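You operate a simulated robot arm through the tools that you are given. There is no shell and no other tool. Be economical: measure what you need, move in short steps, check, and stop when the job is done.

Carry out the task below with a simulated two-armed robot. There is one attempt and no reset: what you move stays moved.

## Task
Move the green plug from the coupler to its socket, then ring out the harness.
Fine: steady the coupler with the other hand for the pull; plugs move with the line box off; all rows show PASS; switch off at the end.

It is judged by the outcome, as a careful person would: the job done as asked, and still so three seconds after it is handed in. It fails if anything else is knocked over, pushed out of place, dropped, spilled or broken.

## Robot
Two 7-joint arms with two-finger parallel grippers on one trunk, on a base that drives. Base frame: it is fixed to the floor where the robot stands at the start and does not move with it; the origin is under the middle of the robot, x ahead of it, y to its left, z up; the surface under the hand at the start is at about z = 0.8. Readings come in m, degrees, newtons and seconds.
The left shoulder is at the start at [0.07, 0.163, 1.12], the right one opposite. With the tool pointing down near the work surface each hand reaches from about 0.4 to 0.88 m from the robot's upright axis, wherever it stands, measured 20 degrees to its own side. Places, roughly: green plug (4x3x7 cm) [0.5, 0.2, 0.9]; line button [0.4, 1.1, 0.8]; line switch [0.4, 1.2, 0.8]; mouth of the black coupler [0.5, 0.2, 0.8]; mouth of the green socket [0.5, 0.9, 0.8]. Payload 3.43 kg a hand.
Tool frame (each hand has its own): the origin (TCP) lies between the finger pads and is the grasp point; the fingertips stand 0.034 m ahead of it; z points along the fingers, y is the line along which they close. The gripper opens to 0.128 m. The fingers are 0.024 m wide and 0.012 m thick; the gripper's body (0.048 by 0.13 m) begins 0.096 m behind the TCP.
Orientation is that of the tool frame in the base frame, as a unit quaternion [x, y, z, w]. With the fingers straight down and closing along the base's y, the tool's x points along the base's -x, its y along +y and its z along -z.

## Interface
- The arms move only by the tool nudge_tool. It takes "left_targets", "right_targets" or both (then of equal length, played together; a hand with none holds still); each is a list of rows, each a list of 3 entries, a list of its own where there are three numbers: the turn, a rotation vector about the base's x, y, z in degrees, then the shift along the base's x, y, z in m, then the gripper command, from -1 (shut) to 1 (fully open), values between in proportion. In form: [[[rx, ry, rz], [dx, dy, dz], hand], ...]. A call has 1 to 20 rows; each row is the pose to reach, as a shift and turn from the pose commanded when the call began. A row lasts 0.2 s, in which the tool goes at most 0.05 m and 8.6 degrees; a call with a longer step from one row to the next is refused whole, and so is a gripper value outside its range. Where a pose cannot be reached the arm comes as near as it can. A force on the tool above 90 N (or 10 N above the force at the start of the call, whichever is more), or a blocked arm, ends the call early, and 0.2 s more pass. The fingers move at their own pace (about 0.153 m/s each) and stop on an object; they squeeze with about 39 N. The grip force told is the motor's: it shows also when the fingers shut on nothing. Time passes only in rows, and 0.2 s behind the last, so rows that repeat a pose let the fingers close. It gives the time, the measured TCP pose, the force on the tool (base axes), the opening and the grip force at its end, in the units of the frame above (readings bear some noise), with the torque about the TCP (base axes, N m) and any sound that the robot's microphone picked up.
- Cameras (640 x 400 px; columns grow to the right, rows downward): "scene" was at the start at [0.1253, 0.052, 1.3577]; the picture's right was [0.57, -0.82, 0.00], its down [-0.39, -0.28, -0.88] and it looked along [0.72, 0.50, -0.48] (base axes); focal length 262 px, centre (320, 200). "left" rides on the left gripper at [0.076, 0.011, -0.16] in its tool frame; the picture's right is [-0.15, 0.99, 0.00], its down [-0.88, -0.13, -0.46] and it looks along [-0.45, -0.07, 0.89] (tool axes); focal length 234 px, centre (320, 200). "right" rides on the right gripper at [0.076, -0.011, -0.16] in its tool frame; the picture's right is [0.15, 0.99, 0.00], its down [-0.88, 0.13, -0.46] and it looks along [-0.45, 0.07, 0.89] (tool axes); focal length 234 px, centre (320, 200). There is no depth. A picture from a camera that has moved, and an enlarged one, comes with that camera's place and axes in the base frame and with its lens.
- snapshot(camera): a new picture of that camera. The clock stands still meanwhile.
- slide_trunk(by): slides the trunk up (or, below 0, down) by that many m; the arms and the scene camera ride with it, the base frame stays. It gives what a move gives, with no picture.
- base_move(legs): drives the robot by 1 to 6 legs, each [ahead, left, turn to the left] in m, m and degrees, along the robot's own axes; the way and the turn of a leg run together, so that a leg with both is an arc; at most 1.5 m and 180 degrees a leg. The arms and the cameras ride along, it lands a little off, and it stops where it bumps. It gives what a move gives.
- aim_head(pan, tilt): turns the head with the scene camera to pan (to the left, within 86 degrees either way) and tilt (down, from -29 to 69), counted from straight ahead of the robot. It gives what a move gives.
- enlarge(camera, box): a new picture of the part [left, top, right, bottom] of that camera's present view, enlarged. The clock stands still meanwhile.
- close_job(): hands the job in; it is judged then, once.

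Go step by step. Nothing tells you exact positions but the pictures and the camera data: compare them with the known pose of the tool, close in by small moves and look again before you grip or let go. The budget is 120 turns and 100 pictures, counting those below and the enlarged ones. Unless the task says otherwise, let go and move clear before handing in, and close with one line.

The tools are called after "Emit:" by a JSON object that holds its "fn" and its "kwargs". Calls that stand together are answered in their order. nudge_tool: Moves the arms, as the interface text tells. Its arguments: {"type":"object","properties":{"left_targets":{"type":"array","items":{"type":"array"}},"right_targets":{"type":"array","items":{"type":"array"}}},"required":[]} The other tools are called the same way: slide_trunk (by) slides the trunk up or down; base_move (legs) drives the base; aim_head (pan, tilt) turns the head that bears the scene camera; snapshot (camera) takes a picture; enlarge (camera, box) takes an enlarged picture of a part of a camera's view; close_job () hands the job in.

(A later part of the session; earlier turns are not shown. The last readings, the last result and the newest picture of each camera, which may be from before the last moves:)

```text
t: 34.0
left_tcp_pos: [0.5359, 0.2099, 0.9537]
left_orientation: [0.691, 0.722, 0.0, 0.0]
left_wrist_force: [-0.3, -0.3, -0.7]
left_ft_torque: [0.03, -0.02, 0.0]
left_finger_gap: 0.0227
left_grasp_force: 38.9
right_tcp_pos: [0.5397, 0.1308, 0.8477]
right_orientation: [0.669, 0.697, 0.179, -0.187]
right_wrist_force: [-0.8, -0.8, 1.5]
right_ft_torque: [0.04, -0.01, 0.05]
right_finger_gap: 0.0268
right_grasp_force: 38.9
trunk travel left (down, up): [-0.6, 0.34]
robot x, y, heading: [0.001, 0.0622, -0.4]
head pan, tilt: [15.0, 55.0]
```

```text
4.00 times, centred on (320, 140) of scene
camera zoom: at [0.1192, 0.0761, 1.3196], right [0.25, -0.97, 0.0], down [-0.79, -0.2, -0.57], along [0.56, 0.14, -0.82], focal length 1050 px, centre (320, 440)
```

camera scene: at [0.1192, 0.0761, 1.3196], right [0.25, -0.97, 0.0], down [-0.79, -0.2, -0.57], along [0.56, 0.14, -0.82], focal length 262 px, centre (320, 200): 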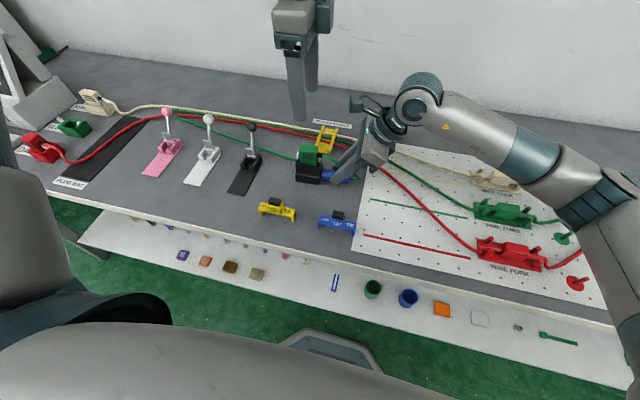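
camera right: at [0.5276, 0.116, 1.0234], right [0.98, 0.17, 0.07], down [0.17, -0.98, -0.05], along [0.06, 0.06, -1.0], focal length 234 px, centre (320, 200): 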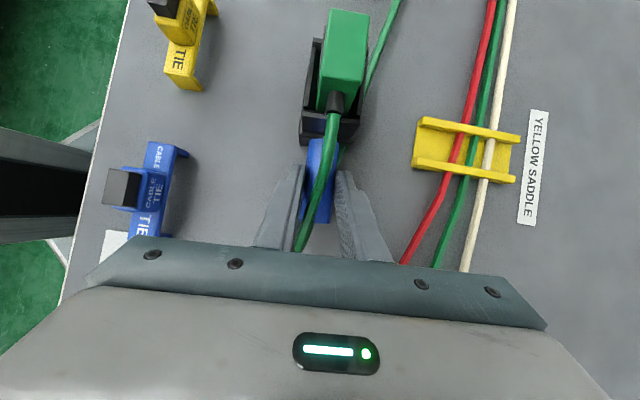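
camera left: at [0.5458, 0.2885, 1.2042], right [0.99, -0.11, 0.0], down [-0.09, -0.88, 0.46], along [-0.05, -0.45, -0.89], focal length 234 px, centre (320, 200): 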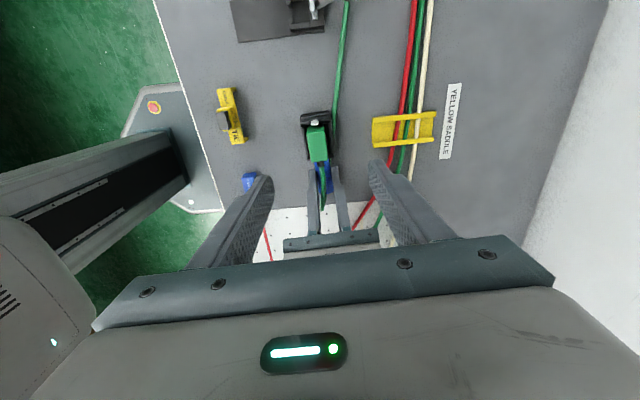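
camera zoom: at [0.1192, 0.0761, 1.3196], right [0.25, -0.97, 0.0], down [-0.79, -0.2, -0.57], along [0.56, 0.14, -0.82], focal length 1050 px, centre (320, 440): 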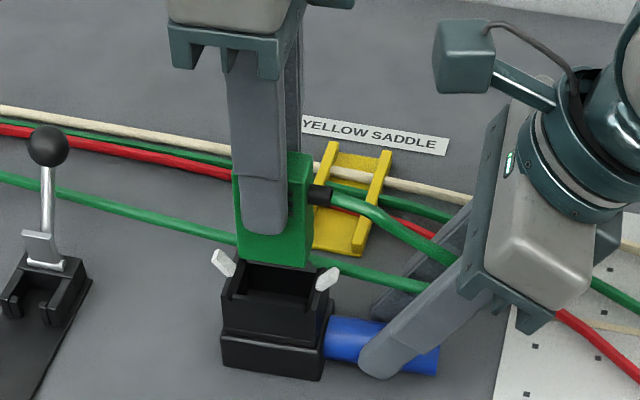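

The plug is out and the coupler stayed put. Raise the plug more, then release the handle and back the right hand out along its fingers.

Emit:
{"fn": "nudge_tool", "kwargs": {"left_targets": [[[0, 0, 0], [0, 0, 0.02], -1], [[0, 0, 0], [0, 0, 0.04], -1], [[0, 0, 0], [0, 0, 0.06], -1], [[0, 0, 0], [0, 0, 0.07], -1]]}}

Emit:
{"fn": "nudge_tool", "kwargs": {"right_targets": [[[0, 0, 0], [0, 0, 0], -0.3], [[0, 0, 0], [0, 0, 0], 0.2], [[0, 0, 0], [0, 0, 0], 0.2], [[0, 0, 0], [0, -0.01, 0.017], 0.2], [[0, 0, 0], [0, -0.02, 0.035], 0.2], [[0, 0, 0], [0, -0.035, 0.06], 0.2], [[0, 0, 0], [0, -0.05, 0.087], 0.2], [[0, 0, 0], [0, -0.07, 0.12], 0.2]]}}

Emit:
{"fn": "snapshot", "kwargs": {"camera": "scene"}}

Emit:
{"fn": "snapshot", "kwargs": {"camera": "left"}}

```text
t: 35.0
left_tcp_pos: [0.5364, 0.2085, 1.0243]
left_orientation: [0.692, 0.722, 0.0, 0.0]
left_wrist_force: [-0.9, -0.1, -0.7]
left_ft_torque: [-0.01, 0.01, -0.01]
left_finger_gap: 0.0228
left_grasp_force: 38.9
right_tcp_pos: [0.5388, 0.1306, 0.8465]
right_orientation: [0.668, 0.697, 0.18, -0.187]
right_wrist_force: [-0.1, -0.4, 0.5]
right_ft_torque: [0.01, -0.01, -0.05]
right_finger_gap: 0.027
right_grasp_force: 39.0
trunk travel left (down, up): [-0.6, 0.34]
robot x, y, heading: [0.001, 0.0593, -0.7]
head pan, tilt: [15.0, 55.0]
```

```text
t: 36.9
left_tcp_pos: [0.5364, 0.2069, 1.0243]
left_orientation: [0.692, 0.722, 0.0, 0.0]
left_wrist_force: [-0.7, -0.1, -0.1]
left_ft_torque: [0.02, -0.02, 0.01]
left_finger_gap: 0.0228
left_grasp_force: 39.0
right_tcp_pos: [0.5379, 0.0594, 0.969]
right_orientation: [0.668, 0.698, 0.179, -0.187]
right_wrist_force: [1.4, -0.2, 0.2]
right_ft_torque: [0.02, 0.01, 0.01]
right_finger_gap: 0.0768
right_grasp_force: 0.0
trunk travel left (down, up): [-0.6, 0.34]
robot x, y, heading: [-0.0019, 0.0617, -0.7]
head pan, tilt: [15.0, 55.0]
```

```text
70 pictures are left
camera scene: at [0.1189, 0.0755, 1.3196], right [0.25, -0.97, 0.0], down [-0.79, -0.2, -0.57], along [0.56, 0.14, -0.82], focal length 262 px, centre (320, 200)
```

scene: 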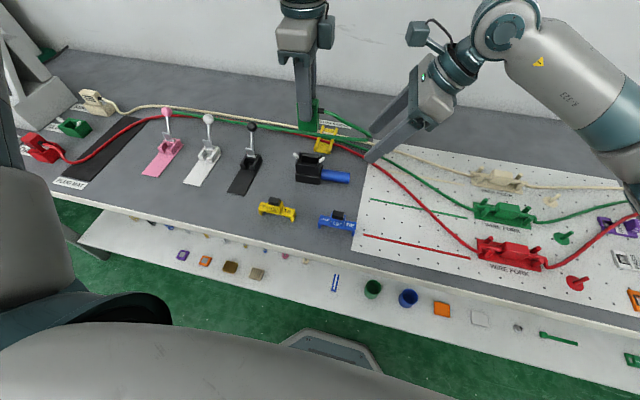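

```text
69 pictures are left
camera left: at [0.5437, 0.2849, 1.1837], right [0.99, -0.11, 0.0], down [-0.09, -0.89, 0.46], along [-0.05, -0.45, -0.89], focal length 234 px, centre (320, 200)
```

left: 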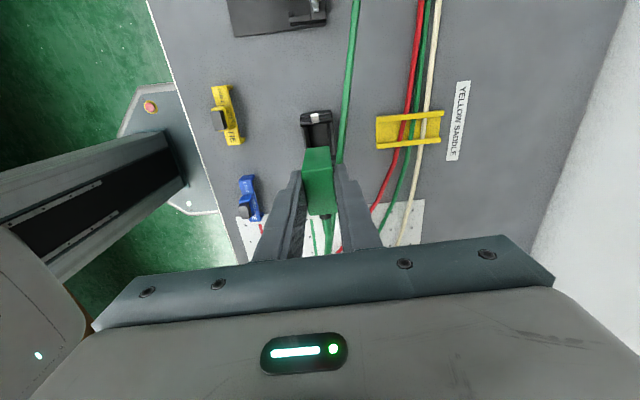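

The coupler is undisturbed and the cable is free. Raise both hands, then drive left.

Emit:
{"fn": "nudge_tool", "kwargs": {"left_targets": [[[0, 0, 0], [0, 0, 0.03], -1], [[0, 0, 0], [0, 0.03, 0.06], -1], [[0, 0, 0], [-0.01, 0.07, 0.08], -1], [[0, 0, 0], [-0.02, 0.11, 0.09], -1], [[0, 0, 0], [-0.03, 0.15, 0.09], -1], [[0, 0, 0], [-0.03, 0.19, 0.09], -1]], "right_targets": [[[0, 0, 0], [0, -0.02, 0.03], 0.2], [[0, 0, 0], [0, -0.04, 0.07], 0.2], [[0, 0, 0], [-0.03, -0.06, 0.11], 0.2], [[0, 0, 0], [-0.06, -0.08, 0.14], 0.2], [[0, 0, 0], [-0.09, -0.1, 0.17], 0.2], [[0, 0, 0], [-0.12, -0.12, 0.2], 0.2]]}}

Emit:
{"fn": "aim_head", "kwargs": {"pan": 30, "tilt": 40}}

Emit:
{"fn": "snapshot", "kwargs": {"camera": "scene"}}

```text
refused: row 3 steps farther than a row can; nothing moved
```

```text
t: 37.6
left_tcp_pos: [0.5367, 0.2089, 1.0229]
left_orientation: [0.692, 0.722, 0.0, 0.001]
left_wrist_force: [0.7, -0.3, 0.1]
left_ft_torque: [0.02, 0.01, -0.02]
left_finger_gap: 0.023
left_grasp_force: 38.3
right_tcp_pos: [0.538, 0.0614, 0.9679]
right_orientation: [0.67, 0.696, 0.18, -0.186]
right_wrist_force: [0.0, 0.0, -0.2]
right_ft_torque: [-0.01, 0.01, 0.05]
right_finger_gap: 0.0766
right_grasp_force: 0.0
trunk travel left (down, up): [-0.6, 0.34]
robot x, y, heading: [-0.0013, 0.0556, -0.5]
head pan, tilt: [30.0, 40.0]
```

```text
68 pictures are left
camera scene: at [0.1239, 0.0999, 1.3401], right [0.49, -0.87, 0.0], down [-0.56, -0.32, -0.77], along [0.67, 0.37, -0.64], focal length 262 px, centre (320, 200)
```

scene: 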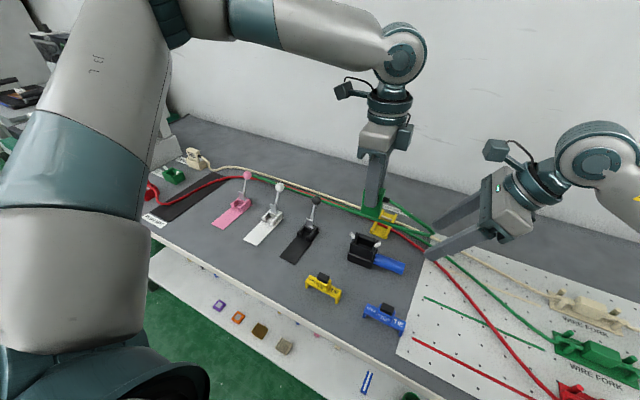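

Emit:
{"fn": "nudge_tool", "kwargs": {"left_targets": [[[0, 0, 0], [0, 0, 0.03], -1], [[0, 0, 0], [0, 0.02, 0.06], -1], [[0, 0, 0], [-0.01, 0.05, 0.08], -1], [[0, 0, 0], [-0.02, 0.09, 0.09], -1], [[0, 0, 0], [-0.03, 0.13, 0.09], -1], [[0, 0, 0], [-0.03, 0.17, 0.09], -1], [[0, 0, 0], [-0.03, 0.2, 0.09], -1]], "right_targets": [[[0, 0, 0], [0, -0.01, 0.03], 0.2], [[0, 0, 0], [0, -0.02, 0.06], 0.2], [[0, 0, 0], [-0.02, -0.03, 0.09], 0.2], [[0, 0, 0], [-0.04, -0.04, 0.12], 0.2], [[0, 0, 0], [-0.06, -0.05, 0.15], 0.2], [[0, 0, 0], [-0.08, -0.06, 0.18], 0.2], [[0, 0, 0], [-0.1, -0.07, 0.2], 0.2]]}}

Emit:
{"fn": "base_move", "kwargs": {"legs": [[0, 0.5, 0]]}}

Emit:
{"fn": "snapshot", "kwargs": {"camera": "scene"}}

Emit:
{"fn": "snapshot", "kwargs": {"camera": "left"}}

```text
t: 39.2
left_tcp_pos: [0.5033, 0.4111, 1.1118]
left_orientation: [0.692, 0.722, 0.0, 0.0]
left_wrist_force: [-0.2, 0.3, -0.7]
left_ft_torque: [-0.02, -0.01, 0.0]
left_finger_gap: 0.0228
left_grasp_force: 39.0
right_tcp_pos: [0.4393, -0.0039, 1.1693]
right_orientation: [0.668, 0.698, 0.179, -0.187]
right_wrist_force: [0.4, 0.1, -0.5]
right_ft_torque: [0.0, -0.01, 0.02]
right_finger_gap: 0.0768
right_grasp_force: 0.0
trunk travel left (down, up): [-0.6, 0.34]
robot x, y, heading: [-0.0001, 0.0561, -0.5]
head pan, tilt: [30.0, 40.0]
```

```text
t: 42.2
left_tcp_pos: [0.5093, 0.9103, 1.1132]
left_orientation: [0.693, 0.721, 0.0, 0.0]
left_wrist_force: [0.1, 0.9, -0.1]
left_ft_torque: [-0.04, 0.02, 0.0]
left_finger_gap: 0.0227
left_grasp_force: 38.4
right_tcp_pos: [0.4461, 0.495, 1.1683]
right_orientation: [0.669, 0.697, 0.179, -0.187]
right_wrist_force: [0.0, -0.2, 0.2]
right_ft_torque: [-0.01, 0.01, 0.01]
right_finger_gap: 0.077
right_grasp_force: 0.1
trunk travel left (down, up): [-0.6, 0.34]
robot x, y, heading: [0.0031, 0.5598, -0.7]
head pan, tilt: [30.0, 40.0]
```

```text
67 pictures are left
camera scene: at [0.1292, 0.5998, 1.3402], right [0.49, -0.87, 0.0], down [-0.56, -0.32, -0.77], along [0.67, 0.38, -0.64], focal length 262 px, centre (320, 200)
```

scene: 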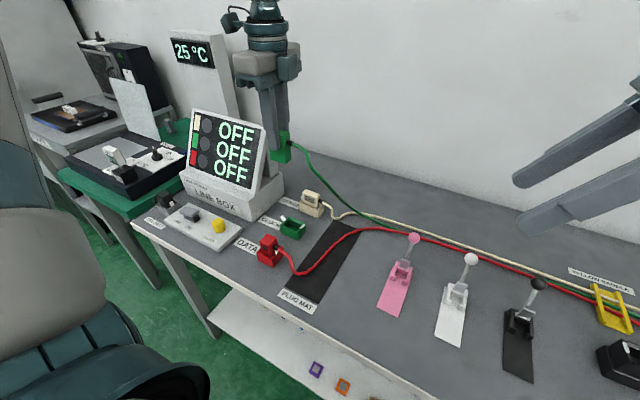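

```text
66 pictures are left
camera left: at [0.5173, 0.9874, 1.2724], right [0.99, -0.11, 0.0], down [-0.09, -0.89, 0.46], along [-0.05, -0.45, -0.89], focal length 234 px, centre (320, 200)
```

left: 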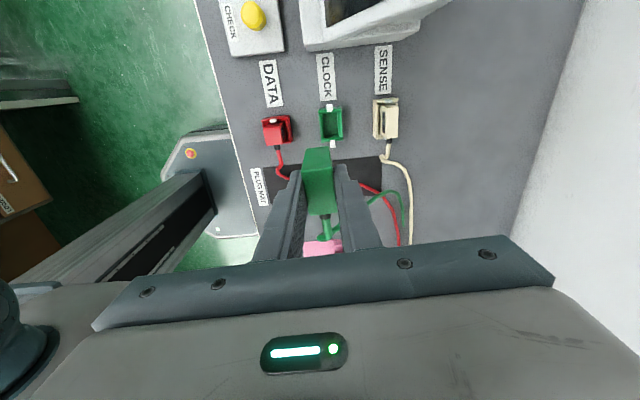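

The base is well placed and the line box is still off. Look closely at the sockets.

Emit:
{"fn": "enlarge", "kwargs": {"camera": "left", "box": [230, 40, 430, 165]}}

Emit:
{"fn": "enlarge", "kwargs": {"camera": "scene", "box": [130, 110, 350, 290]}}

Emit:
{"fn": "enlarge", "kwargs": {"camera": "scene", "box": [240, 180, 340, 270]}}

```text
3.20 times, centred on (330, 102) of left
camera zoom: at [0.5173, 0.9874, 1.2724], right [0.99, -0.11, 0.0], down [-0.09, -0.89, 0.46], along [-0.05, -0.45, -0.89], focal length 749 px, centre (288, 512)
```

zoom: 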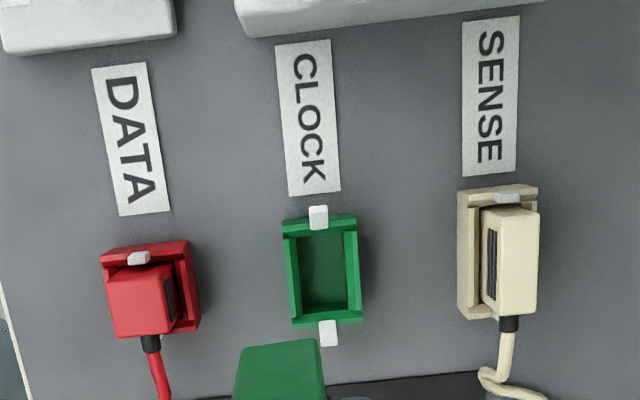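

```text
2.22 times, centred on (240, 200) of scene
camera zoom: at [0.1292, 0.5998, 1.3402], right [0.49, -0.87, 0.0], down [-0.56, -0.32, -0.77], along [0.67, 0.38, -0.64], focal length 583 px, centre (498, 200)
```

zoom: 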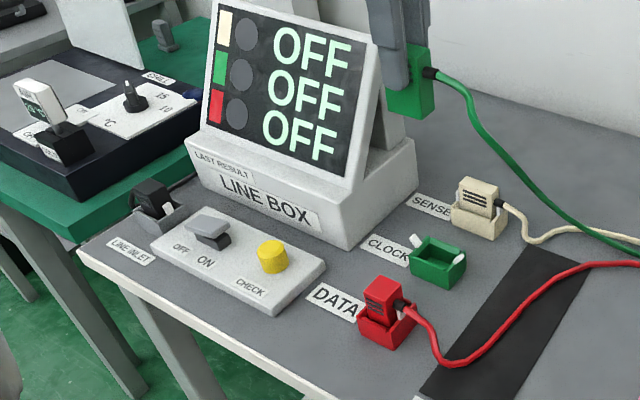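

```text
4.44 times, centred on (290, 225) of scene
camera zoom: at [0.1292, 0.5998, 1.3402], right [0.49, -0.87, 0.0], down [-0.56, -0.32, -0.77], along [0.67, 0.38, -0.64], focal length 1166 px, centre (453, 89)
```

zoom: 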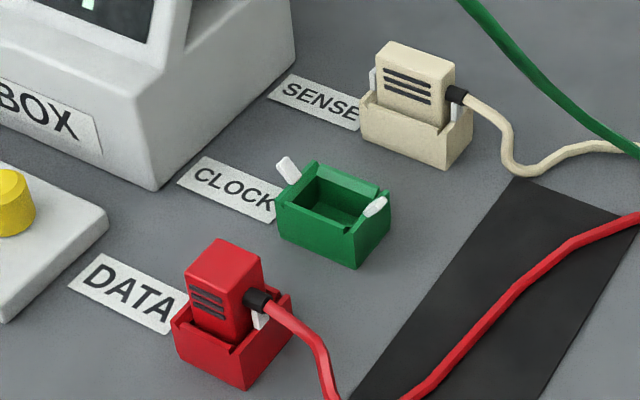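

The CLOCK socket (green) is centred at about (0.529, 0.915), roughly square to the base axes. Move above it, trimming the yaw, and look again.

Emit:
{"fn": "nudge_tool", "kwargs": {"left_targets": [[[0, 0, -1], [0.01, 0.001, -0.04], -1], [[0, 0, -2.5], [0.02, 0.002, -0.08], -1], [[0, 0, -2.5], [0.02, 0.002, -0.12], -1], [[0, 0, -2.5], [0.02, 0.002, -0.14], -1], [[0, 0, -2.5], [0.02, 0.002, -0.14], -1]]}}

Emit:
{"fn": "enlarge", "kwargs": {"camera": "left", "box": [220, 80, 420, 260]}}

Emit:
{"fn": "enlarge", "kwargs": {"camera": "scene", "box": [240, 150, 340, 240]}}

```text
t: 43.4
left_tcp_pos: [0.5285, 0.9141, 0.9705]
left_orientation: [0.708, 0.706, 0.0, 0.0]
left_wrist_force: [0.0, -0.3, 0.8]
left_ft_torque: [0.04, -0.02, -0.02]
left_finger_gap: 0.023
left_grasp_force: 39.4
right_tcp_pos: [0.4461, 0.4958, 1.1679]
right_orientation: [0.669, 0.697, 0.179, -0.186]
right_wrist_force: [0.1, 1.0, 0.4]
right_ft_torque: [0.02, 0.01, -0.01]
right_finger_gap: 0.0768
right_grasp_force: 0.1
trunk travel left (down, up): [-0.6, 0.34]
robot x, y, heading: [0.0019, 0.5577, -0.8]
head pan, tilt: [30.0, 40.0]
```

```text
2.22 times, centred on (320, 170) of left
camera zoom: at [0.5395, 0.9909, 1.1304], right [0.99, -0.15, 0.0], down [-0.13, -0.88, 0.46], along [-0.07, -0.45, -0.89], focal length 520 px, centre (320, 267)
```

zoom: 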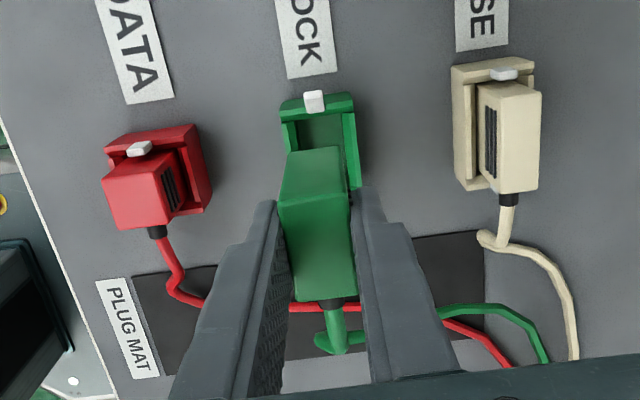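

```text
4.44 times, centred on (290, 195) of scene
camera zoom: at [0.129, 0.5998, 1.3403], right [0.49, -0.87, 0.0], down [-0.56, -0.32, -0.77], along [0.67, 0.38, -0.64], focal length 1166 px, centre (453, 222)
```

zoom: 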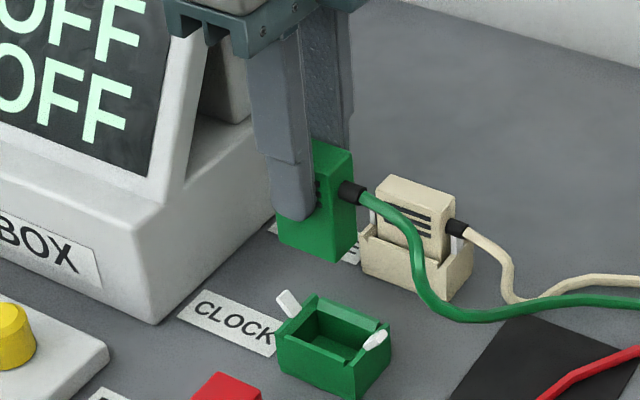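

Nearly aligned. A finer zoom will tell the remaining yaw and offset.

Emit:
{"fn": "enlarge", "kwargs": {"camera": "left", "box": [295, 115, 345, 150]}}

Emit:
{"fn": "enlarge", "kwargs": {"camera": "left", "box": [295, 140, 345, 175]}}

```text
11.43 times, centred on (320, 132) of left
camera zoom: at [0.5395, 0.9909, 1.1304], right [0.99, -0.15, 0.0], down [-0.13, -0.88, 0.46], along [-0.07, -0.45, -0.89], focal length 2676 px, centre (320, 971)
```

zoom: 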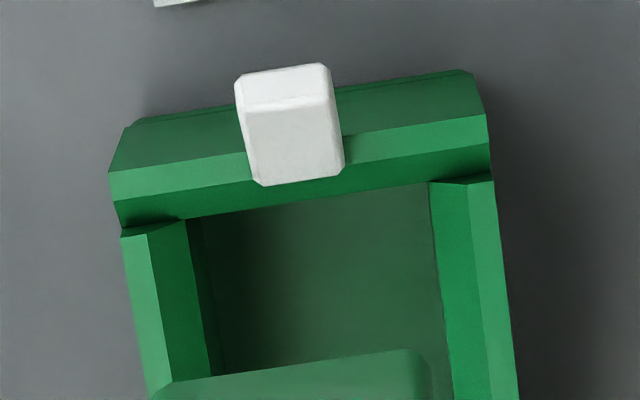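

```text
11.43 times, centred on (320, 158) of left
camera zoom: at [0.5395, 0.9909, 1.1304], right [0.99, -0.15, 0.0], down [-0.13, -0.88, 0.46], along [-0.07, -0.45, -0.89], focal length 2676 px, centre (320, 686)
```

zoom: 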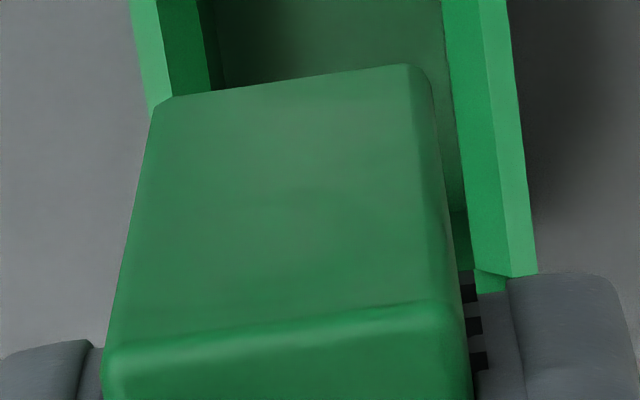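

Aligned within about 1° and 2 mm. Trim and descend to just above the mouth, then begin inserting in small steps.

Emit:
{"fn": "nudge_tool", "kwargs": {"left_targets": [[[0, 0, 0], [0.0007, -0.0015, -0.03], -1], [[0, 0, 0], [0.0007, -0.0015, -0.055], -1], [[0, 0, 0], [0.0007, -0.0015, -0.063], -1], [[0, 0, 0], [0.0007, -0.0015, -0.063], -1]]}}

Emit:
{"fn": "enlarge", "kwargs": {"camera": "left", "box": [280, 110, 360, 160]}}

Emit:
{"fn": "enlarge", "kwargs": {"camera": "scene", "box": [250, 190, 330, 240]}}

```text
t: 44.4
left_tcp_pos: [0.5304, 0.9104, 0.9094]
left_orientation: [0.708, 0.706, -0.001, 0.0]
left_wrist_force: [0.3, 0.2, -0.9]
left_ft_torque: [-0.01, 0.0, -0.02]
left_finger_gap: 0.0232
left_grasp_force: 38.9
right_tcp_pos: [0.4461, 0.4964, 1.1673]
right_orientation: [0.669, 0.696, 0.18, -0.187]
right_wrist_force: [0.2, 0.3, 0.3]
right_ft_torque: [-0.01, 0.02, 0.01]
right_finger_gap: 0.0767
right_grasp_force: 0.0
trunk travel left (down, up): [-0.6, 0.34]
robot x, y, heading: [0.0044, 0.5586, -0.8]
head pan, tilt: [30.0, 40.0]
```

```text
8.00 times, centred on (320, 135) of left
camera zoom: at [0.5413, 0.9866, 1.0684], right [0.99, -0.15, 0.0], down [-0.13, -0.88, 0.46], along [-0.07, -0.45, -0.89], focal length 1873 px, centre (320, 720)
```

zoom: 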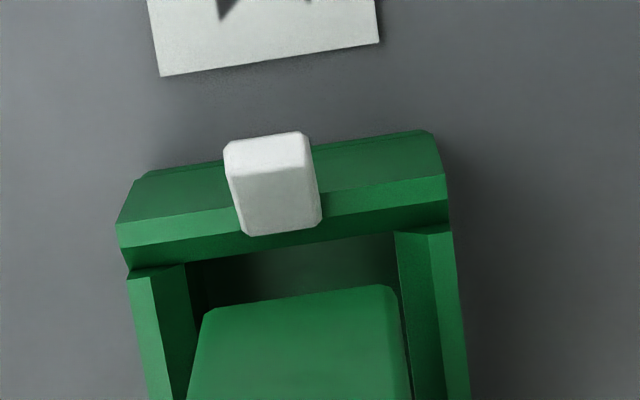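

```text
8.00 times, centred on (290, 215) of scene
camera zoom: at [0.1293, 0.5998, 1.3402], right [0.49, -0.87, 0.0], down [-0.56, -0.32, -0.77], along [0.67, 0.38, -0.64], focal length 2100 px, centre (560, 80)
```

zoom: 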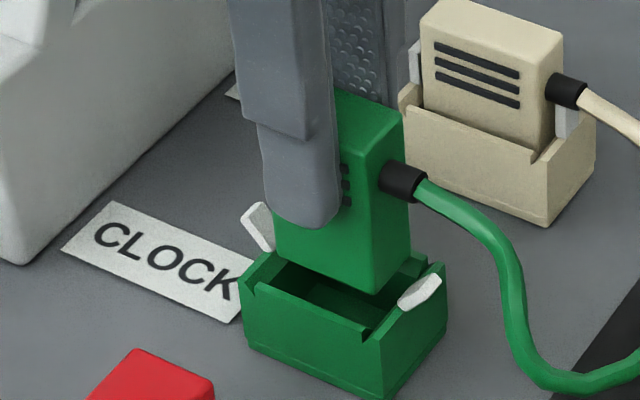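

Everything lines up over the mouth. Insert in 4 mm steps.

Emit:
{"fn": "nudge_tool", "kwargs": {"left_targets": [[[0, 0, 0], [0, 0, -0.004], -1], [[0, 0, 0], [0, 0, -0.008], -1], [[0, 0, 0], [0, 0, -0.012], -1], [[0, 0, 0], [0, 0, -0.016], -1], [[0, 0, 0], [0, 0, -0.016], -1]]}}

Emit:
{"fn": "enlarge", "kwargs": {"camera": "scene", "box": [250, 190, 330, 240]}}

```text
t: 45.6
left_tcp_pos: [0.5309, 0.9107, 0.8939]
left_orientation: [0.709, 0.705, 0.0, 0.0]
left_wrist_force: [0.0, -0.1, 0.0]
left_ft_torque: [0.0, -0.01, 0.0]
left_finger_gap: 0.0227
left_grasp_force: 39.1
right_tcp_pos: [0.4451, 0.4955, 1.1682]
right_orientation: [0.669, 0.697, 0.179, -0.187]
right_wrist_force: [0.1, 0.9, 0.0]
right_ft_torque: [0.02, 0.0, -0.03]
right_finger_gap: 0.0769
right_grasp_force: 0.1
trunk travel left (down, up): [-0.6, 0.34]
robot x, y, heading: [0.0042, 0.5575, -0.6]
head pan, tilt: [30.0, 40.0]
```

```text
8.00 times, centred on (290, 215) of scene
camera zoom: at [0.1292, 0.5998, 1.3402], right [0.49, -0.87, 0.0], down [-0.56, -0.32, -0.77], along [0.67, 0.38, -0.64], focal length 2100 px, centre (560, 80)
```

zoom: 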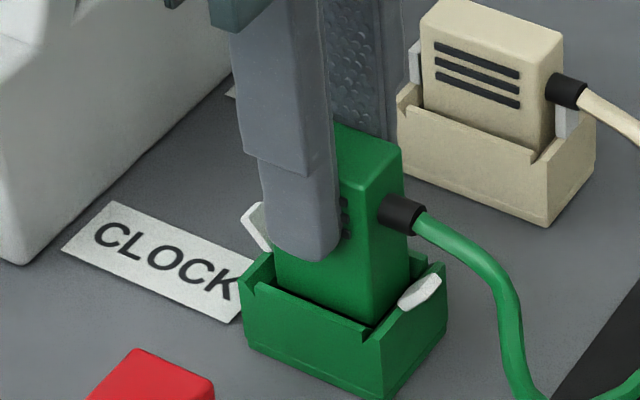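

It's entering the mouth without contact. Continue down and watch force and sound.

Emit:
{"fn": "nudge_tool", "kwargs": {"left_targets": [[[0, 0, 0], [0, 0, -0.004], -1], [[0, 0, 0], [0, 0, -0.008], -1], [[0, 0, 0], [0, 0, -0.012], -1], [[0, 0, 0], [0, 0, -0.015], -1], [[0, 0, 0], [0, 0, -0.015], -1]]}}

Emit:
{"fn": "enlarge", "kwargs": {"camera": "scene", "box": [250, 190, 330, 240]}}

```text
t: 46.8
left_tcp_pos: [0.531, 0.9102, 0.8806]
left_orientation: [0.709, 0.705, 0.0, 0.0]
left_wrist_force: [-1.2, -1.2, 0.3]
left_ft_torque: [0.02, -0.01, 0.01]
left_finger_gap: 0.0229
left_grasp_force: 38.8
right_tcp_pos: [0.4455, 0.495, 1.1678]
right_orientation: [0.669, 0.697, 0.179, -0.187]
right_wrist_force: [-0.4, -0.2, -0.3]
right_ft_torque: [0.01, -0.03, -0.01]
right_finger_gap: 0.0769
right_grasp_force: 0.0
trunk travel left (down, up): [-0.6, 0.34]
robot x, y, heading: [0.0023, 0.5529, -0.6]
head pan, tilt: [30.0, 40.0]
```

```text
8.00 times, centred on (290, 215) of scene
camera zoom: at [0.1293, 0.5998, 1.3402], right [0.49, -0.87, 0.0], down [-0.56, -0.32, -0.77], along [0.67, 0.38, -0.64], focal length 2100 px, centre (560, 80)
```

zoom: 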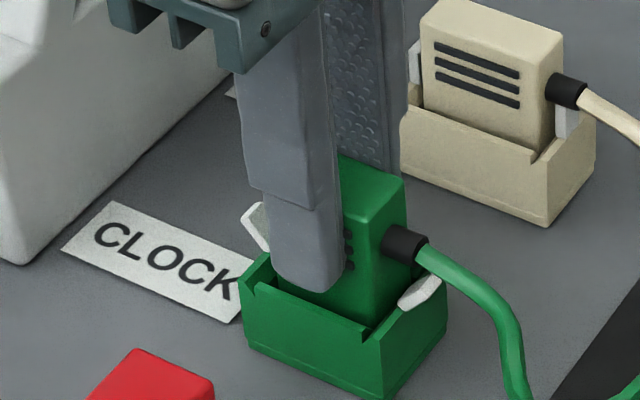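

Emit:
{"fn": "nudge_tool", "kwargs": {"left_targets": [[[0, 0, 0], [0, 0, -0.003], -1], [[0, 0, 0], [0, 0, -0.006], -1], [[0, 0, 0], [0, 0, -0.008], -1], [[0, 0, 0], [0, 0, -0.008], -1]]}}

Emit:
{"fn": "enlarge", "kwargs": {"camera": "scene", "box": [250, 190, 330, 240]}}

```text
t: 47.8
left_tcp_pos: [0.5309, 0.9107, 0.8749]
left_orientation: [0.707, 0.707, 0.003, 0.003]
left_wrist_force: [2.7, 9.9, 33.4]
left_ft_torque: [0.08, 0.38, 0.06]
left_finger_gap: 0.0231
left_grasp_force: 39.3
right_tcp_pos: [0.4431, 0.4954, 1.1688]
right_orientation: [0.667, 0.698, 0.179, -0.187]
right_wrist_force: [-0.6, 0.6, -0.2]
right_ft_torque: [-0.01, -0.02, 0.01]
right_finger_gap: 0.0767
right_grasp_force: 0.1
trunk travel left (down, up): [-0.6, 0.34]
robot x, y, heading: [0.0047, 0.5612, -0.7]
head pan, tilt: [30.0, 40.0]
```

```text
8.00 times, centred on (290, 215) of scene
camera zoom: at [0.1266, 0.5993, 1.341], right [0.49, -0.87, 0.0], down [-0.56, -0.32, -0.77], along [0.67, 0.38, -0.64], focal length 2100 px, centre (560, 80)
```

zoom: 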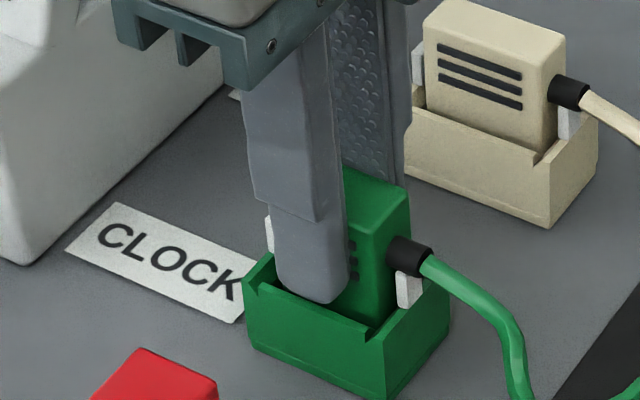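

The white latches have swung upright as on the other plugs, with a firm bottoming force: seated. Relieve, open, lift clear and inspect.

Emit:
{"fn": "nudge_tool", "kwargs": {"left_targets": [[[0, 0, 0], [0, 0, 0.002], -1], [[0, 0, 0], [0, 0, 0.003], -0.5], [[0, 0, 0], [0, 0, 0.003], -0.1], [[0, 0, 0], [0, 0, 0.003], -0.1], [[0, 0, 0], [0, 0, 0.03], -0.1], [[0, 0, 0], [0, 0, 0.07], -0.1], [[0, 0, 0], [0, 0, 0.12], -0.1], [[0, 0, 0], [0, 0, 0.16], -0.1], [[0, 0, 0], [0, 0, 0.2], -0.1]]}}

Emit:
{"fn": "enlarge", "kwargs": {"camera": "scene", "box": [130, 110, 350, 290]}}

Emit:
{"fn": "snapshot", "kwargs": {"camera": "left"}}

```text
t: 49.8
left_tcp_pos: [0.535, 0.9104, 1.0754]
left_orientation: [0.708, 0.706, 0.0, -0.001]
left_wrist_force: [0.2, -0.4, 0.0]
left_ft_torque: [-0.01, -0.02, -0.05]
left_finger_gap: 0.0577
left_grasp_force: 0.0
right_tcp_pos: [0.4452, 0.495, 1.1671]
right_orientation: [0.668, 0.697, 0.179, -0.187]
right_wrist_force: [-0.5, -0.3, 0.7]
right_ft_torque: [-0.02, 0.03, 0.02]
right_finger_gap: 0.0763
right_grasp_force: 0.0
trunk travel left (down, up): [-0.6, 0.34]
robot x, y, heading: [0.0064, 0.5584, -0.5]
head pan, tilt: [30.0, 40.0]
```

```text
2.22 times, centred on (240, 200) of scene
camera zoom: at [0.1287, 0.5991, 1.3403], right [0.49, -0.87, 0.0], down [-0.56, -0.31, -0.77], along [0.67, 0.38, -0.64], focal length 583 px, centre (498, 200)
```

zoom: 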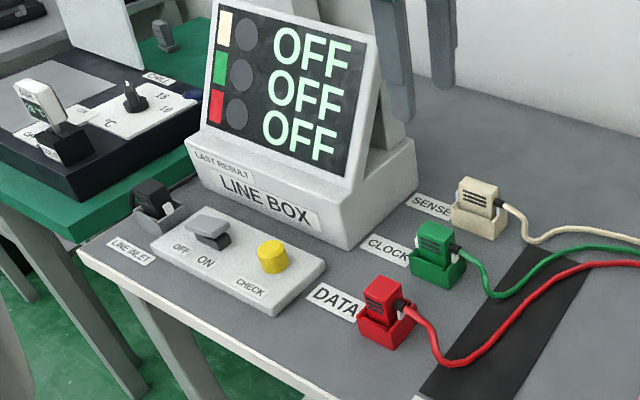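

```text
52 pictures are left
camera left: at [0.5451, 0.9875, 1.2351], right [0.99, -0.15, 0.0], down [-0.13, -0.88, 0.46], along [-0.07, -0.45, -0.89], focal length 234 px, centre (320, 200)
```

left: 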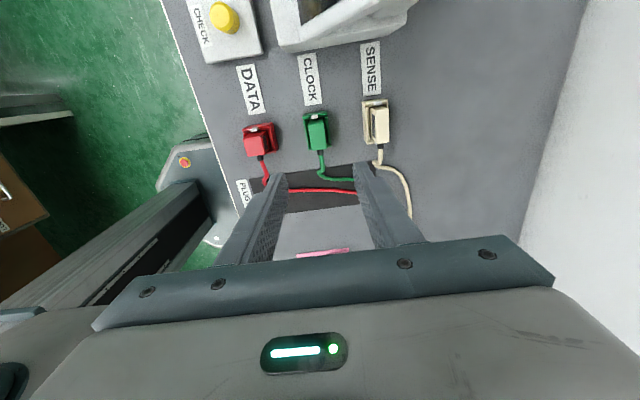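

All three plugs sit alike. Now inspect the switch and button.

Emit:
{"fn": "enlarge", "kwargs": {"camera": "scene", "box": [170, 185, 250, 255]}}

```text
5.71 times, centred on (210, 220) of scene
camera zoom: at [0.1287, 0.5991, 1.3403], right [0.49, -0.87, 0.0], down [-0.56, -0.31, -0.77], along [0.67, 0.38, -0.64], focal length 1500 px, centre (949, 86)
```

zoom: 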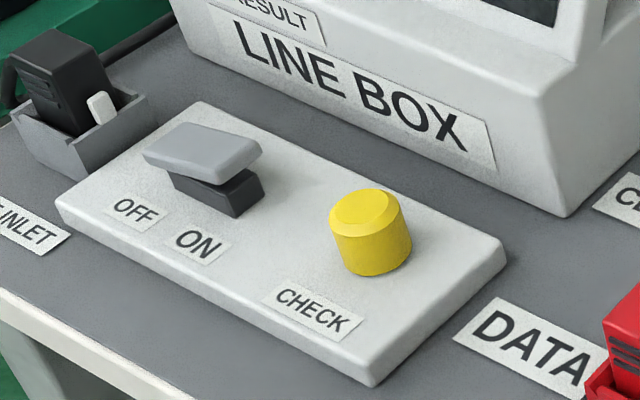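

The switch is a rocker: OFF end (+y) is down now; ON is the −y end. I'll bring the left hand, closed and turned to yaw 0, above the control plate.

Emit:
{"fn": "nudge_tool", "kwargs": {"left_targets": [[[0, 0, 8], [-0.03, 0, 0.02], -0.5], [[0, 0, 16], [-0.06, 0, 0.03], -1], [[0, 0, 24], [-0.09, 0, 0.03], -1], [[0, 0, 32], [-0.11, 0.01, 0.03], -1], [[0, 0, 40], [-0.12, 0.03, 0.03], -1], [[0, 0, 48], [-0.12, 0.05, 0.03], -1], [[0, 0, 56], [-0.12, 0.08, 0.03], -1], [[0, 0, 64], [-0.12, 0.11, 0.03], -1], [[0, 0, 72], [-0.12, 0.14, 0.03], -1], [[0, 0, 80], [-0.12, 0.17, 0.03], -1], [[0, 0, 88], [-0.12, 0.2, 0.02], -1], [[0, 0, 90], [-0.12, 0.23, 0.0], -1], [[0, 0, 90], [-0.12, 0.24, -0.03], -1], [[0, 0, 90], [-0.12, 0.24, -0.03], -1]]}}

Emit:
{"fn": "snapshot", "kwargs": {"camera": "left"}}

Emit:
{"fn": "snapshot", "kwargs": {"camera": "scene"}}

```text
t: 52.8
left_tcp_pos: [0.4109, 1.1482, 1.0397]
left_orientation: [0.002, 1.0, 0.001, 0.0]
left_wrist_force: [0.1, -0.2, 0.8]
left_ft_torque: [0.0, 0.02, 0.0]
left_finger_gap: 0.0
left_grasp_force: 33.3
right_tcp_pos: [0.4461, 0.495, 1.1684]
right_orientation: [0.668, 0.697, 0.179, -0.187]
right_wrist_force: [0.2, 0.3, -0.5]
right_ft_torque: [0.01, 0.0, -0.02]
right_finger_gap: 0.0768
right_grasp_force: 0.0
trunk travel left (down, up): [-0.6, 0.34]
robot x, y, heading: [0.0076, 0.5563, -0.7]
head pan, tilt: [30.0, 40.0]
```

```text
50 pictures are left
camera left: at [0.3336, 1.1609, 1.1995], right [0.15, 0.99, 0.0], down [0.88, -0.13, 0.46], along [0.45, -0.07, -0.89], focal length 234 px, centre (320, 200)
```

left: 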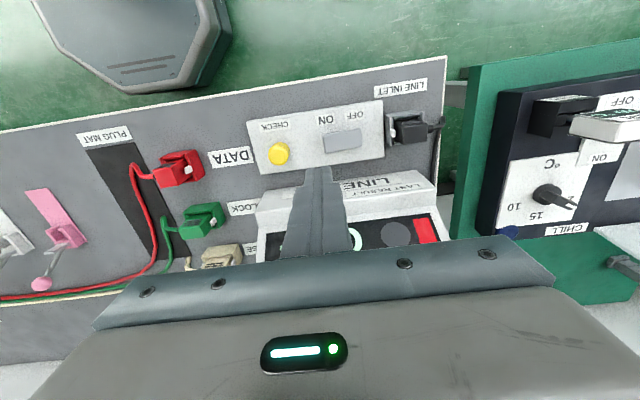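

```text
49 pictures are left
camera scene: at [0.1289, 0.5991, 1.3403], right [0.49, -0.87, 0.0], down [-0.56, -0.31, -0.77], along [0.67, 0.38, -0.64], focal length 262 px, centre (320, 200)
```

scene: 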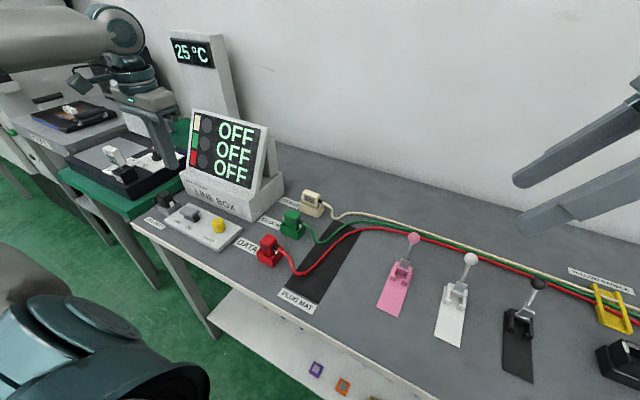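

Emit:
{"fn": "enlarge", "kwargs": {"camera": "left", "box": [240, 80, 440, 205]}}

```text
3.20 times, centred on (340, 142) of left
camera zoom: at [0.3336, 1.1609, 1.1995], right [0.15, 0.99, 0.0], down [0.88, -0.13, 0.46], along [0.45, -0.07, -0.89], focal length 749 px, centre (256, 384)
```

zoom: 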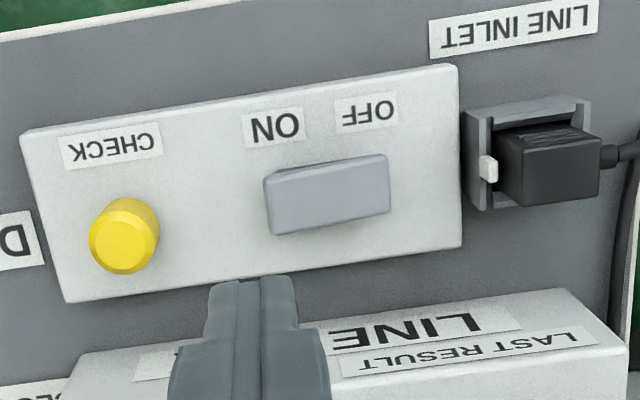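

Rocker ON end ≈ (0.4175, 1.153, 0.857), OFF end ≈ (0.4175, 1.209, 0.848); button ≈ (0.428, 1.081, 0.856). Come down over the ON end.

Emit:
{"fn": "nudge_tool", "kwargs": {"left_targets": [[[0, 0, 0], [0.0065, 0.009, -0.04], -1], [[0, 0, 0], [0.0065, 0.009, -0.08], -1], [[0, 0, 0], [0.0065, 0.009, -0.12], -1], [[0, 0, 0], [0.0065, 0.009, -0.138], -1], [[0, 0, 0], [0.0065, 0.009, -0.138], -1]]}}

Emit:
{"fn": "enlarge", "kwargs": {"camera": "left", "box": [240, 80, 440, 205]}}

Emit:
{"fn": "enlarge", "kwargs": {"camera": "scene", "box": [150, 170, 250, 250]}}

```text
t: 54.0
left_tcp_pos: [0.4172, 1.1604, 0.9018]
left_orientation: [0.002, 1.0, 0.001, 0.001]
left_wrist_force: [0.5, -0.6, 0.0]
left_ft_torque: [-0.01, 0.05, -0.01]
left_finger_gap: 0.0001
left_grasp_force: 33.1
right_tcp_pos: [0.4452, 0.4952, 1.1679]
right_orientation: [0.668, 0.697, 0.179, -0.187]
right_wrist_force: [-0.2, 0.0, -0.5]
right_ft_torque: [-0.02, 0.03, 0.02]
right_finger_gap: 0.0769
right_grasp_force: 0.0
trunk travel left (down, up): [-0.6, 0.34]
robot x, y, heading: [0.003, 0.5572, -0.6]
head pan, tilt: [30.0, 40.0]
```

```text
3.20 times, centred on (340, 142) of left
camera zoom: at [0.3401, 1.1724, 1.061], right [0.15, 0.99, 0.0], down [0.88, -0.13, 0.46], along [0.45, -0.07, -0.89], focal length 749 px, centre (256, 384)
```

zoom: 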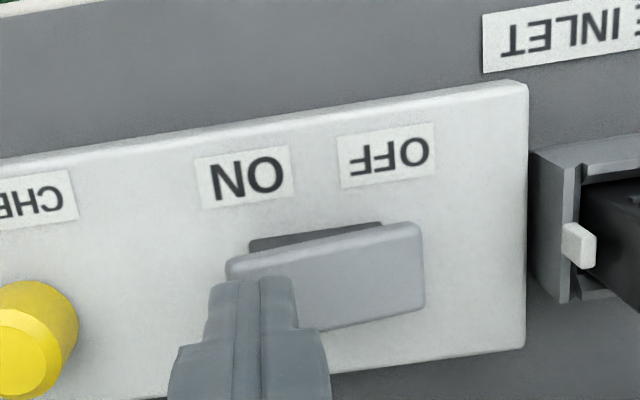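

```text
5.00 times, centred on (200, 210) of scene
camera zoom: at [0.129, 0.5996, 1.3403], right [0.49, -0.87, 0.0], down [-0.56, -0.32, -0.77], along [0.67, 0.38, -0.64], focal length 1312 px, centre (920, 150)
```

zoom: 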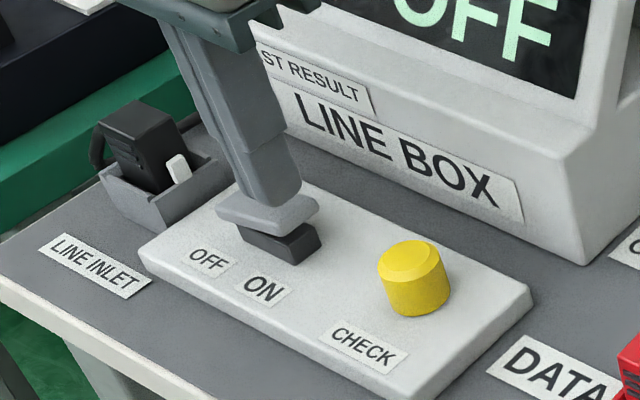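

Fingertips are over the ON end. Press down in small steps.

Emit:
{"fn": "nudge_tool", "kwargs": {"left_targets": [[[0, 0, 0], [0, 0, -0.004], -1], [[0, 0, 0], [0, 0, -0.008], -1], [[0, 0, 0], [0, 0, -0.011], -1], [[0, 0, 0], [0, 0, -0.014], -1], [[0, 0, 0], [0, 0, -0.017], -1]]}}

Emit:
{"fn": "enlarge", "kwargs": {"camera": "scene", "box": [130, 100, 290, 250]}}

```text
t: 55.2
left_tcp_pos: [0.4173, 1.16, 0.8847]
left_orientation: [0.001, 1.0, 0.0, 0.001]
left_wrist_force: [-0.1, 1.0, -1.2]
left_ft_torque: [0.0, 0.03, -0.01]
left_finger_gap: 0.0
left_grasp_force: 32.9
right_tcp_pos: [0.4456, 0.4962, 1.1679]
right_orientation: [0.668, 0.698, 0.179, -0.188]
right_wrist_force: [0.1, 0.6, 0.2]
right_ft_torque: [-0.02, 0.02, 0.0]
right_finger_gap: 0.0768
right_grasp_force: 0.0
trunk travel left (down, up): [-0.6, 0.34]
robot x, y, heading: [0.0024, 0.5608, -0.5]
head pan, tilt: [30.0, 40.0]
```

```text
2.67 times, centred on (210, 175) of scene
camera zoom: at [0.1293, 0.6001, 1.3402], right [0.49, -0.87, 0.0], down [-0.56, -0.32, -0.77], along [0.67, 0.38, -0.64], focal length 700 px, centre (613, 267)
```

zoom: 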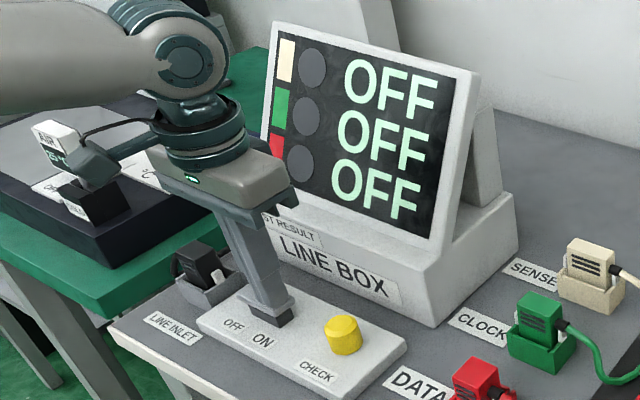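

Not in contact yet (no force); continue a bit lower.

Emit:
{"fn": "nudge_tool", "kwargs": {"left_targets": [[[0, 0, 0], [0, 0, -0.003], -1], [[0, 0, 0], [0, 0, -0.006], -1], [[0, 0, 0], [0, 0, -0.009], -1], [[0, 0, 0], [0, 0, -0.009], -1]]}}

Emit:
{"fn": "enlarge", "kwargs": {"camera": "scene", "box": [130, 100, 290, 250]}}

```text
t: 56.2
left_tcp_pos: [0.4162, 1.1594, 0.8822]
left_orientation: [0.001, 1.0, 0.004, 0.004]
left_wrist_force: [5.2, 12.8, 43.5]
left_ft_torque: [0.91, 0.01, 0.01]
left_finger_gap: 0.0001
left_grasp_force: 33.5
right_tcp_pos: [0.4448, 0.4931, 1.1702]
right_orientation: [0.668, 0.697, 0.18, -0.187]
right_wrist_force: [-0.1, 0.3, 0.1]
right_ft_torque: [-0.02, -0.03, -0.02]
right_finger_gap: 0.0771
right_grasp_force: 0.0
trunk travel left (down, up): [-0.6, 0.34]
robot x, y, heading: [0.0024, 0.5604, -0.6]
head pan, tilt: [30.0, 40.0]
```

```text
2.67 times, centred on (210, 175) of scene
camera zoom: at [0.1268, 0.5972, 1.3411], right [0.49, -0.87, 0.0], down [-0.56, -0.31, -0.77], along [0.67, 0.38, -0.64], focal length 700 px, centre (613, 267)
```

zoom: 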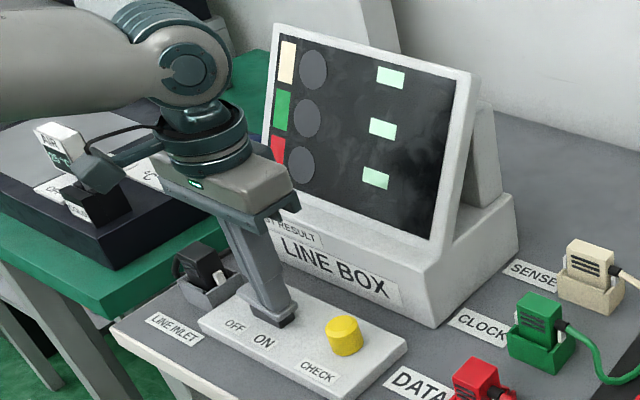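

The display shows dashes: it's on. Lift and move above the CHECK button.

Emit:
{"fn": "nudge_tool", "kwargs": {"left_targets": [[[0, 0, 0], [0, 0, 0.03], -1], [[0, 0, 0], [0, 0, 0.06], -1], [[0, 0, 0], [0.006, -0.04, 0.06], -1], [[0, 0, 0], [0.011, -0.079, 0.06], -1], [[0, 0, 0], [0.011, -0.079, 0.035], -1], [[0, 0, 0], [0.011, -0.079, 0.035], -1]]}}

Emit:
{"fn": "enlarge", "kwargs": {"camera": "left", "box": [240, 100, 400, 220]}}

Emit:
{"fn": "enlarge", "kwargs": {"camera": "scene", "box": [150, 100, 270, 250]}}

```text
t: 57.6
left_tcp_pos: [0.43, 1.0824, 0.908]
left_orientation: [0.002, 1.0, 0.0, 0.001]
left_wrist_force: [0.0, 0.4, 0.2]
left_ft_torque: [0.05, -0.01, 0.01]
left_finger_gap: 0.0003
left_grasp_force: 33.0
right_tcp_pos: [0.4462, 0.4955, 1.1682]
right_orientation: [0.668, 0.697, 0.178, -0.188]
right_wrist_force: [0.0, -0.1, -0.8]
right_ft_torque: [0.01, 0.0, 0.01]
right_finger_gap: 0.0767
right_grasp_force: 0.0
trunk travel left (down, up): [-0.6, 0.34]
robot x, y, heading: [0.0048, 0.5564, -0.6]
head pan, tilt: [30.0, 40.0]
```

```text
3.33 times, centred on (320, 160) of left
camera zoom: at [0.3524, 1.0954, 1.0692], right [0.15, 0.99, 0.0], down [0.88, -0.13, 0.46], along [0.45, -0.07, -0.89], focal length 781 px, centre (320, 333)
```

zoom: 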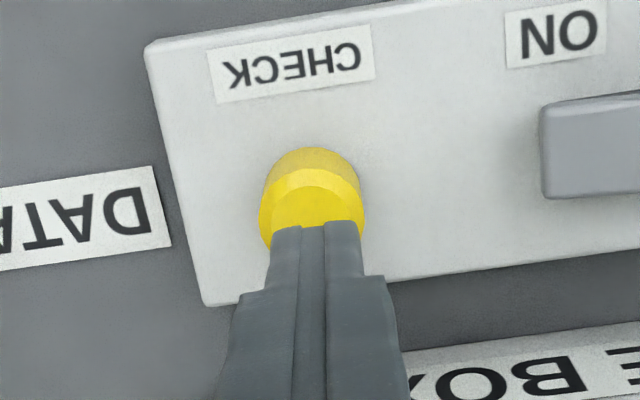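

```text
2.67 times, centred on (210, 175) of scene
camera zoom: at [0.1298, 0.5999, 1.3401], right [0.49, -0.87, 0.0], down [-0.56, -0.32, -0.77], along [0.67, 0.38, -0.64], focal length 700 px, centre (613, 267)
```

zoom: 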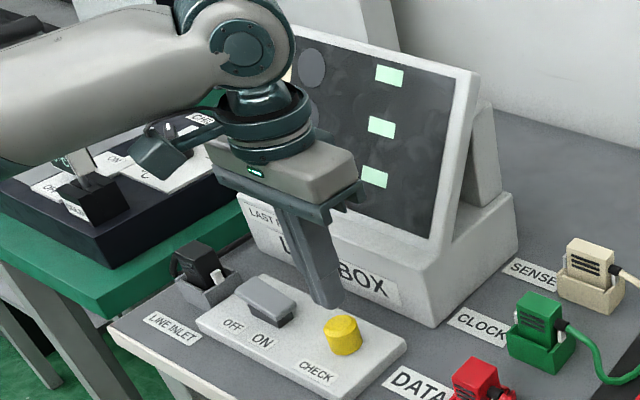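

Well placed over the button. Press.

Emit:
{"fn": "nudge_tool", "kwargs": {"left_targets": [[[0, 0, 0], [-0.002, -0.001, -0.006], -1], [[0, 0, 0], [-0.002, -0.001, -0.012], -1], [[0, 0, 0], [-0.002, -0.001, -0.017], -1], [[0, 0, 0], [-0.002, -0.001, -0.02], -1], [[0, 0, 0], [-0.002, -0.001, -0.023], -1]]}}

Emit:
{"fn": "enlarge", "kwargs": {"camera": "scene", "box": [150, 100, 270, 250]}}

```text
t: 58.8
left_tcp_pos: [0.4257, 1.0805, 0.8887]
left_orientation: [0.002, 1.0, 0.0, -0.001]
left_wrist_force: [0.5, 0.4, -0.1]
left_ft_torque: [-0.02, 0.0, 0.02]
left_finger_gap: 0.0
left_grasp_force: 32.6
right_tcp_pos: [0.4466, 0.4951, 1.1678]
right_orientation: [0.669, 0.697, 0.18, -0.187]
right_wrist_force: [-0.1, -0.5, 0.0]
right_ft_torque: [0.01, -0.01, 0.03]
right_finger_gap: 0.077
right_grasp_force: 0.1
trunk travel left (down, up): [-0.6, 0.34]
robot x, y, heading: [0.0007, 0.5595, -0.7]
head pan, tilt: [30.0, 40.0]
```

```text
2.67 times, centred on (210, 175) of scene
camera zoom: at [0.1291, 0.5999, 1.3402], right [0.49, -0.87, 0.0], down [-0.56, -0.32, -0.77], along [0.67, 0.38, -0.64], focal length 700 px, centre (613, 267)
```

zoom: 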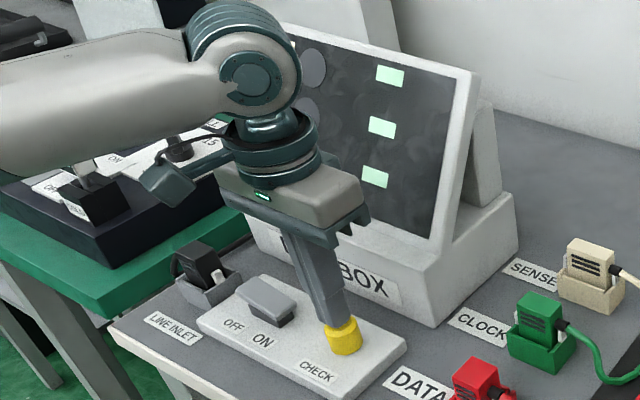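

Emit:
{"fn": "nudge_tool", "kwargs": {"left_targets": [[[0, 0, 0], [0, 0, -0.003], -1], [[0, 0, 0], [0, 0, -0.006], -1], [[0, 0, 0], [0, 0, -0.009], -1], [[0, 0, 0], [0, 0, -0.009], -1]]}}

Emit:
{"fn": "enlarge", "kwargs": {"camera": "scene", "box": [150, 100, 270, 250]}}

```text
t: 59.8
left_tcp_pos: [0.4265, 1.0803, 0.8809]
left_orientation: [0.001, 1.0, 0.0, 0.0]
left_wrist_force: [-0.4, 1.2, 2.5]
left_ft_torque: [0.05, 0.01, 0.02]
left_finger_gap: 0.0
left_grasp_force: 33.3
right_tcp_pos: [0.4457, 0.4956, 1.1687]
right_orientation: [0.669, 0.697, 0.179, -0.186]
right_wrist_force: [-0.8, -0.1, -0.1]
right_ft_torque: [0.0, 0.02, 0.02]
right_finger_gap: 0.0768
right_grasp_force: 0.0
trunk travel left (down, up): [-0.6, 0.34]
robot x, y, heading: [0.0049, 0.56, -0.4]
head pan, tilt: [30.0, 40.0]
heard: click
```

```text
2.67 times, centred on (210, 175) of scene
camera zoom: at [0.1289, 0.5998, 1.3403], right [0.49, -0.87, 0.0], down [-0.56, -0.32, -0.77], along [0.67, 0.38, -0.64], focal length 700 px, centre (613, 267)
```

zoom: 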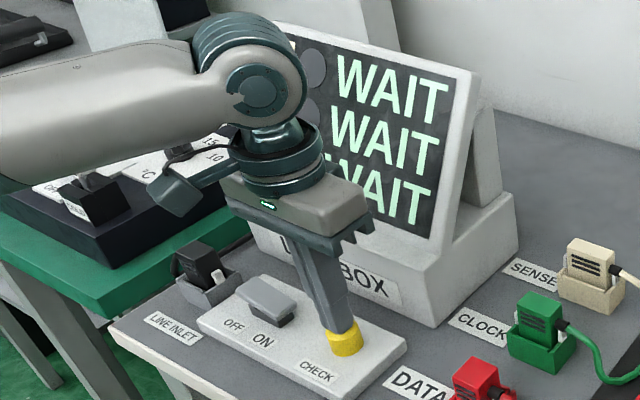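

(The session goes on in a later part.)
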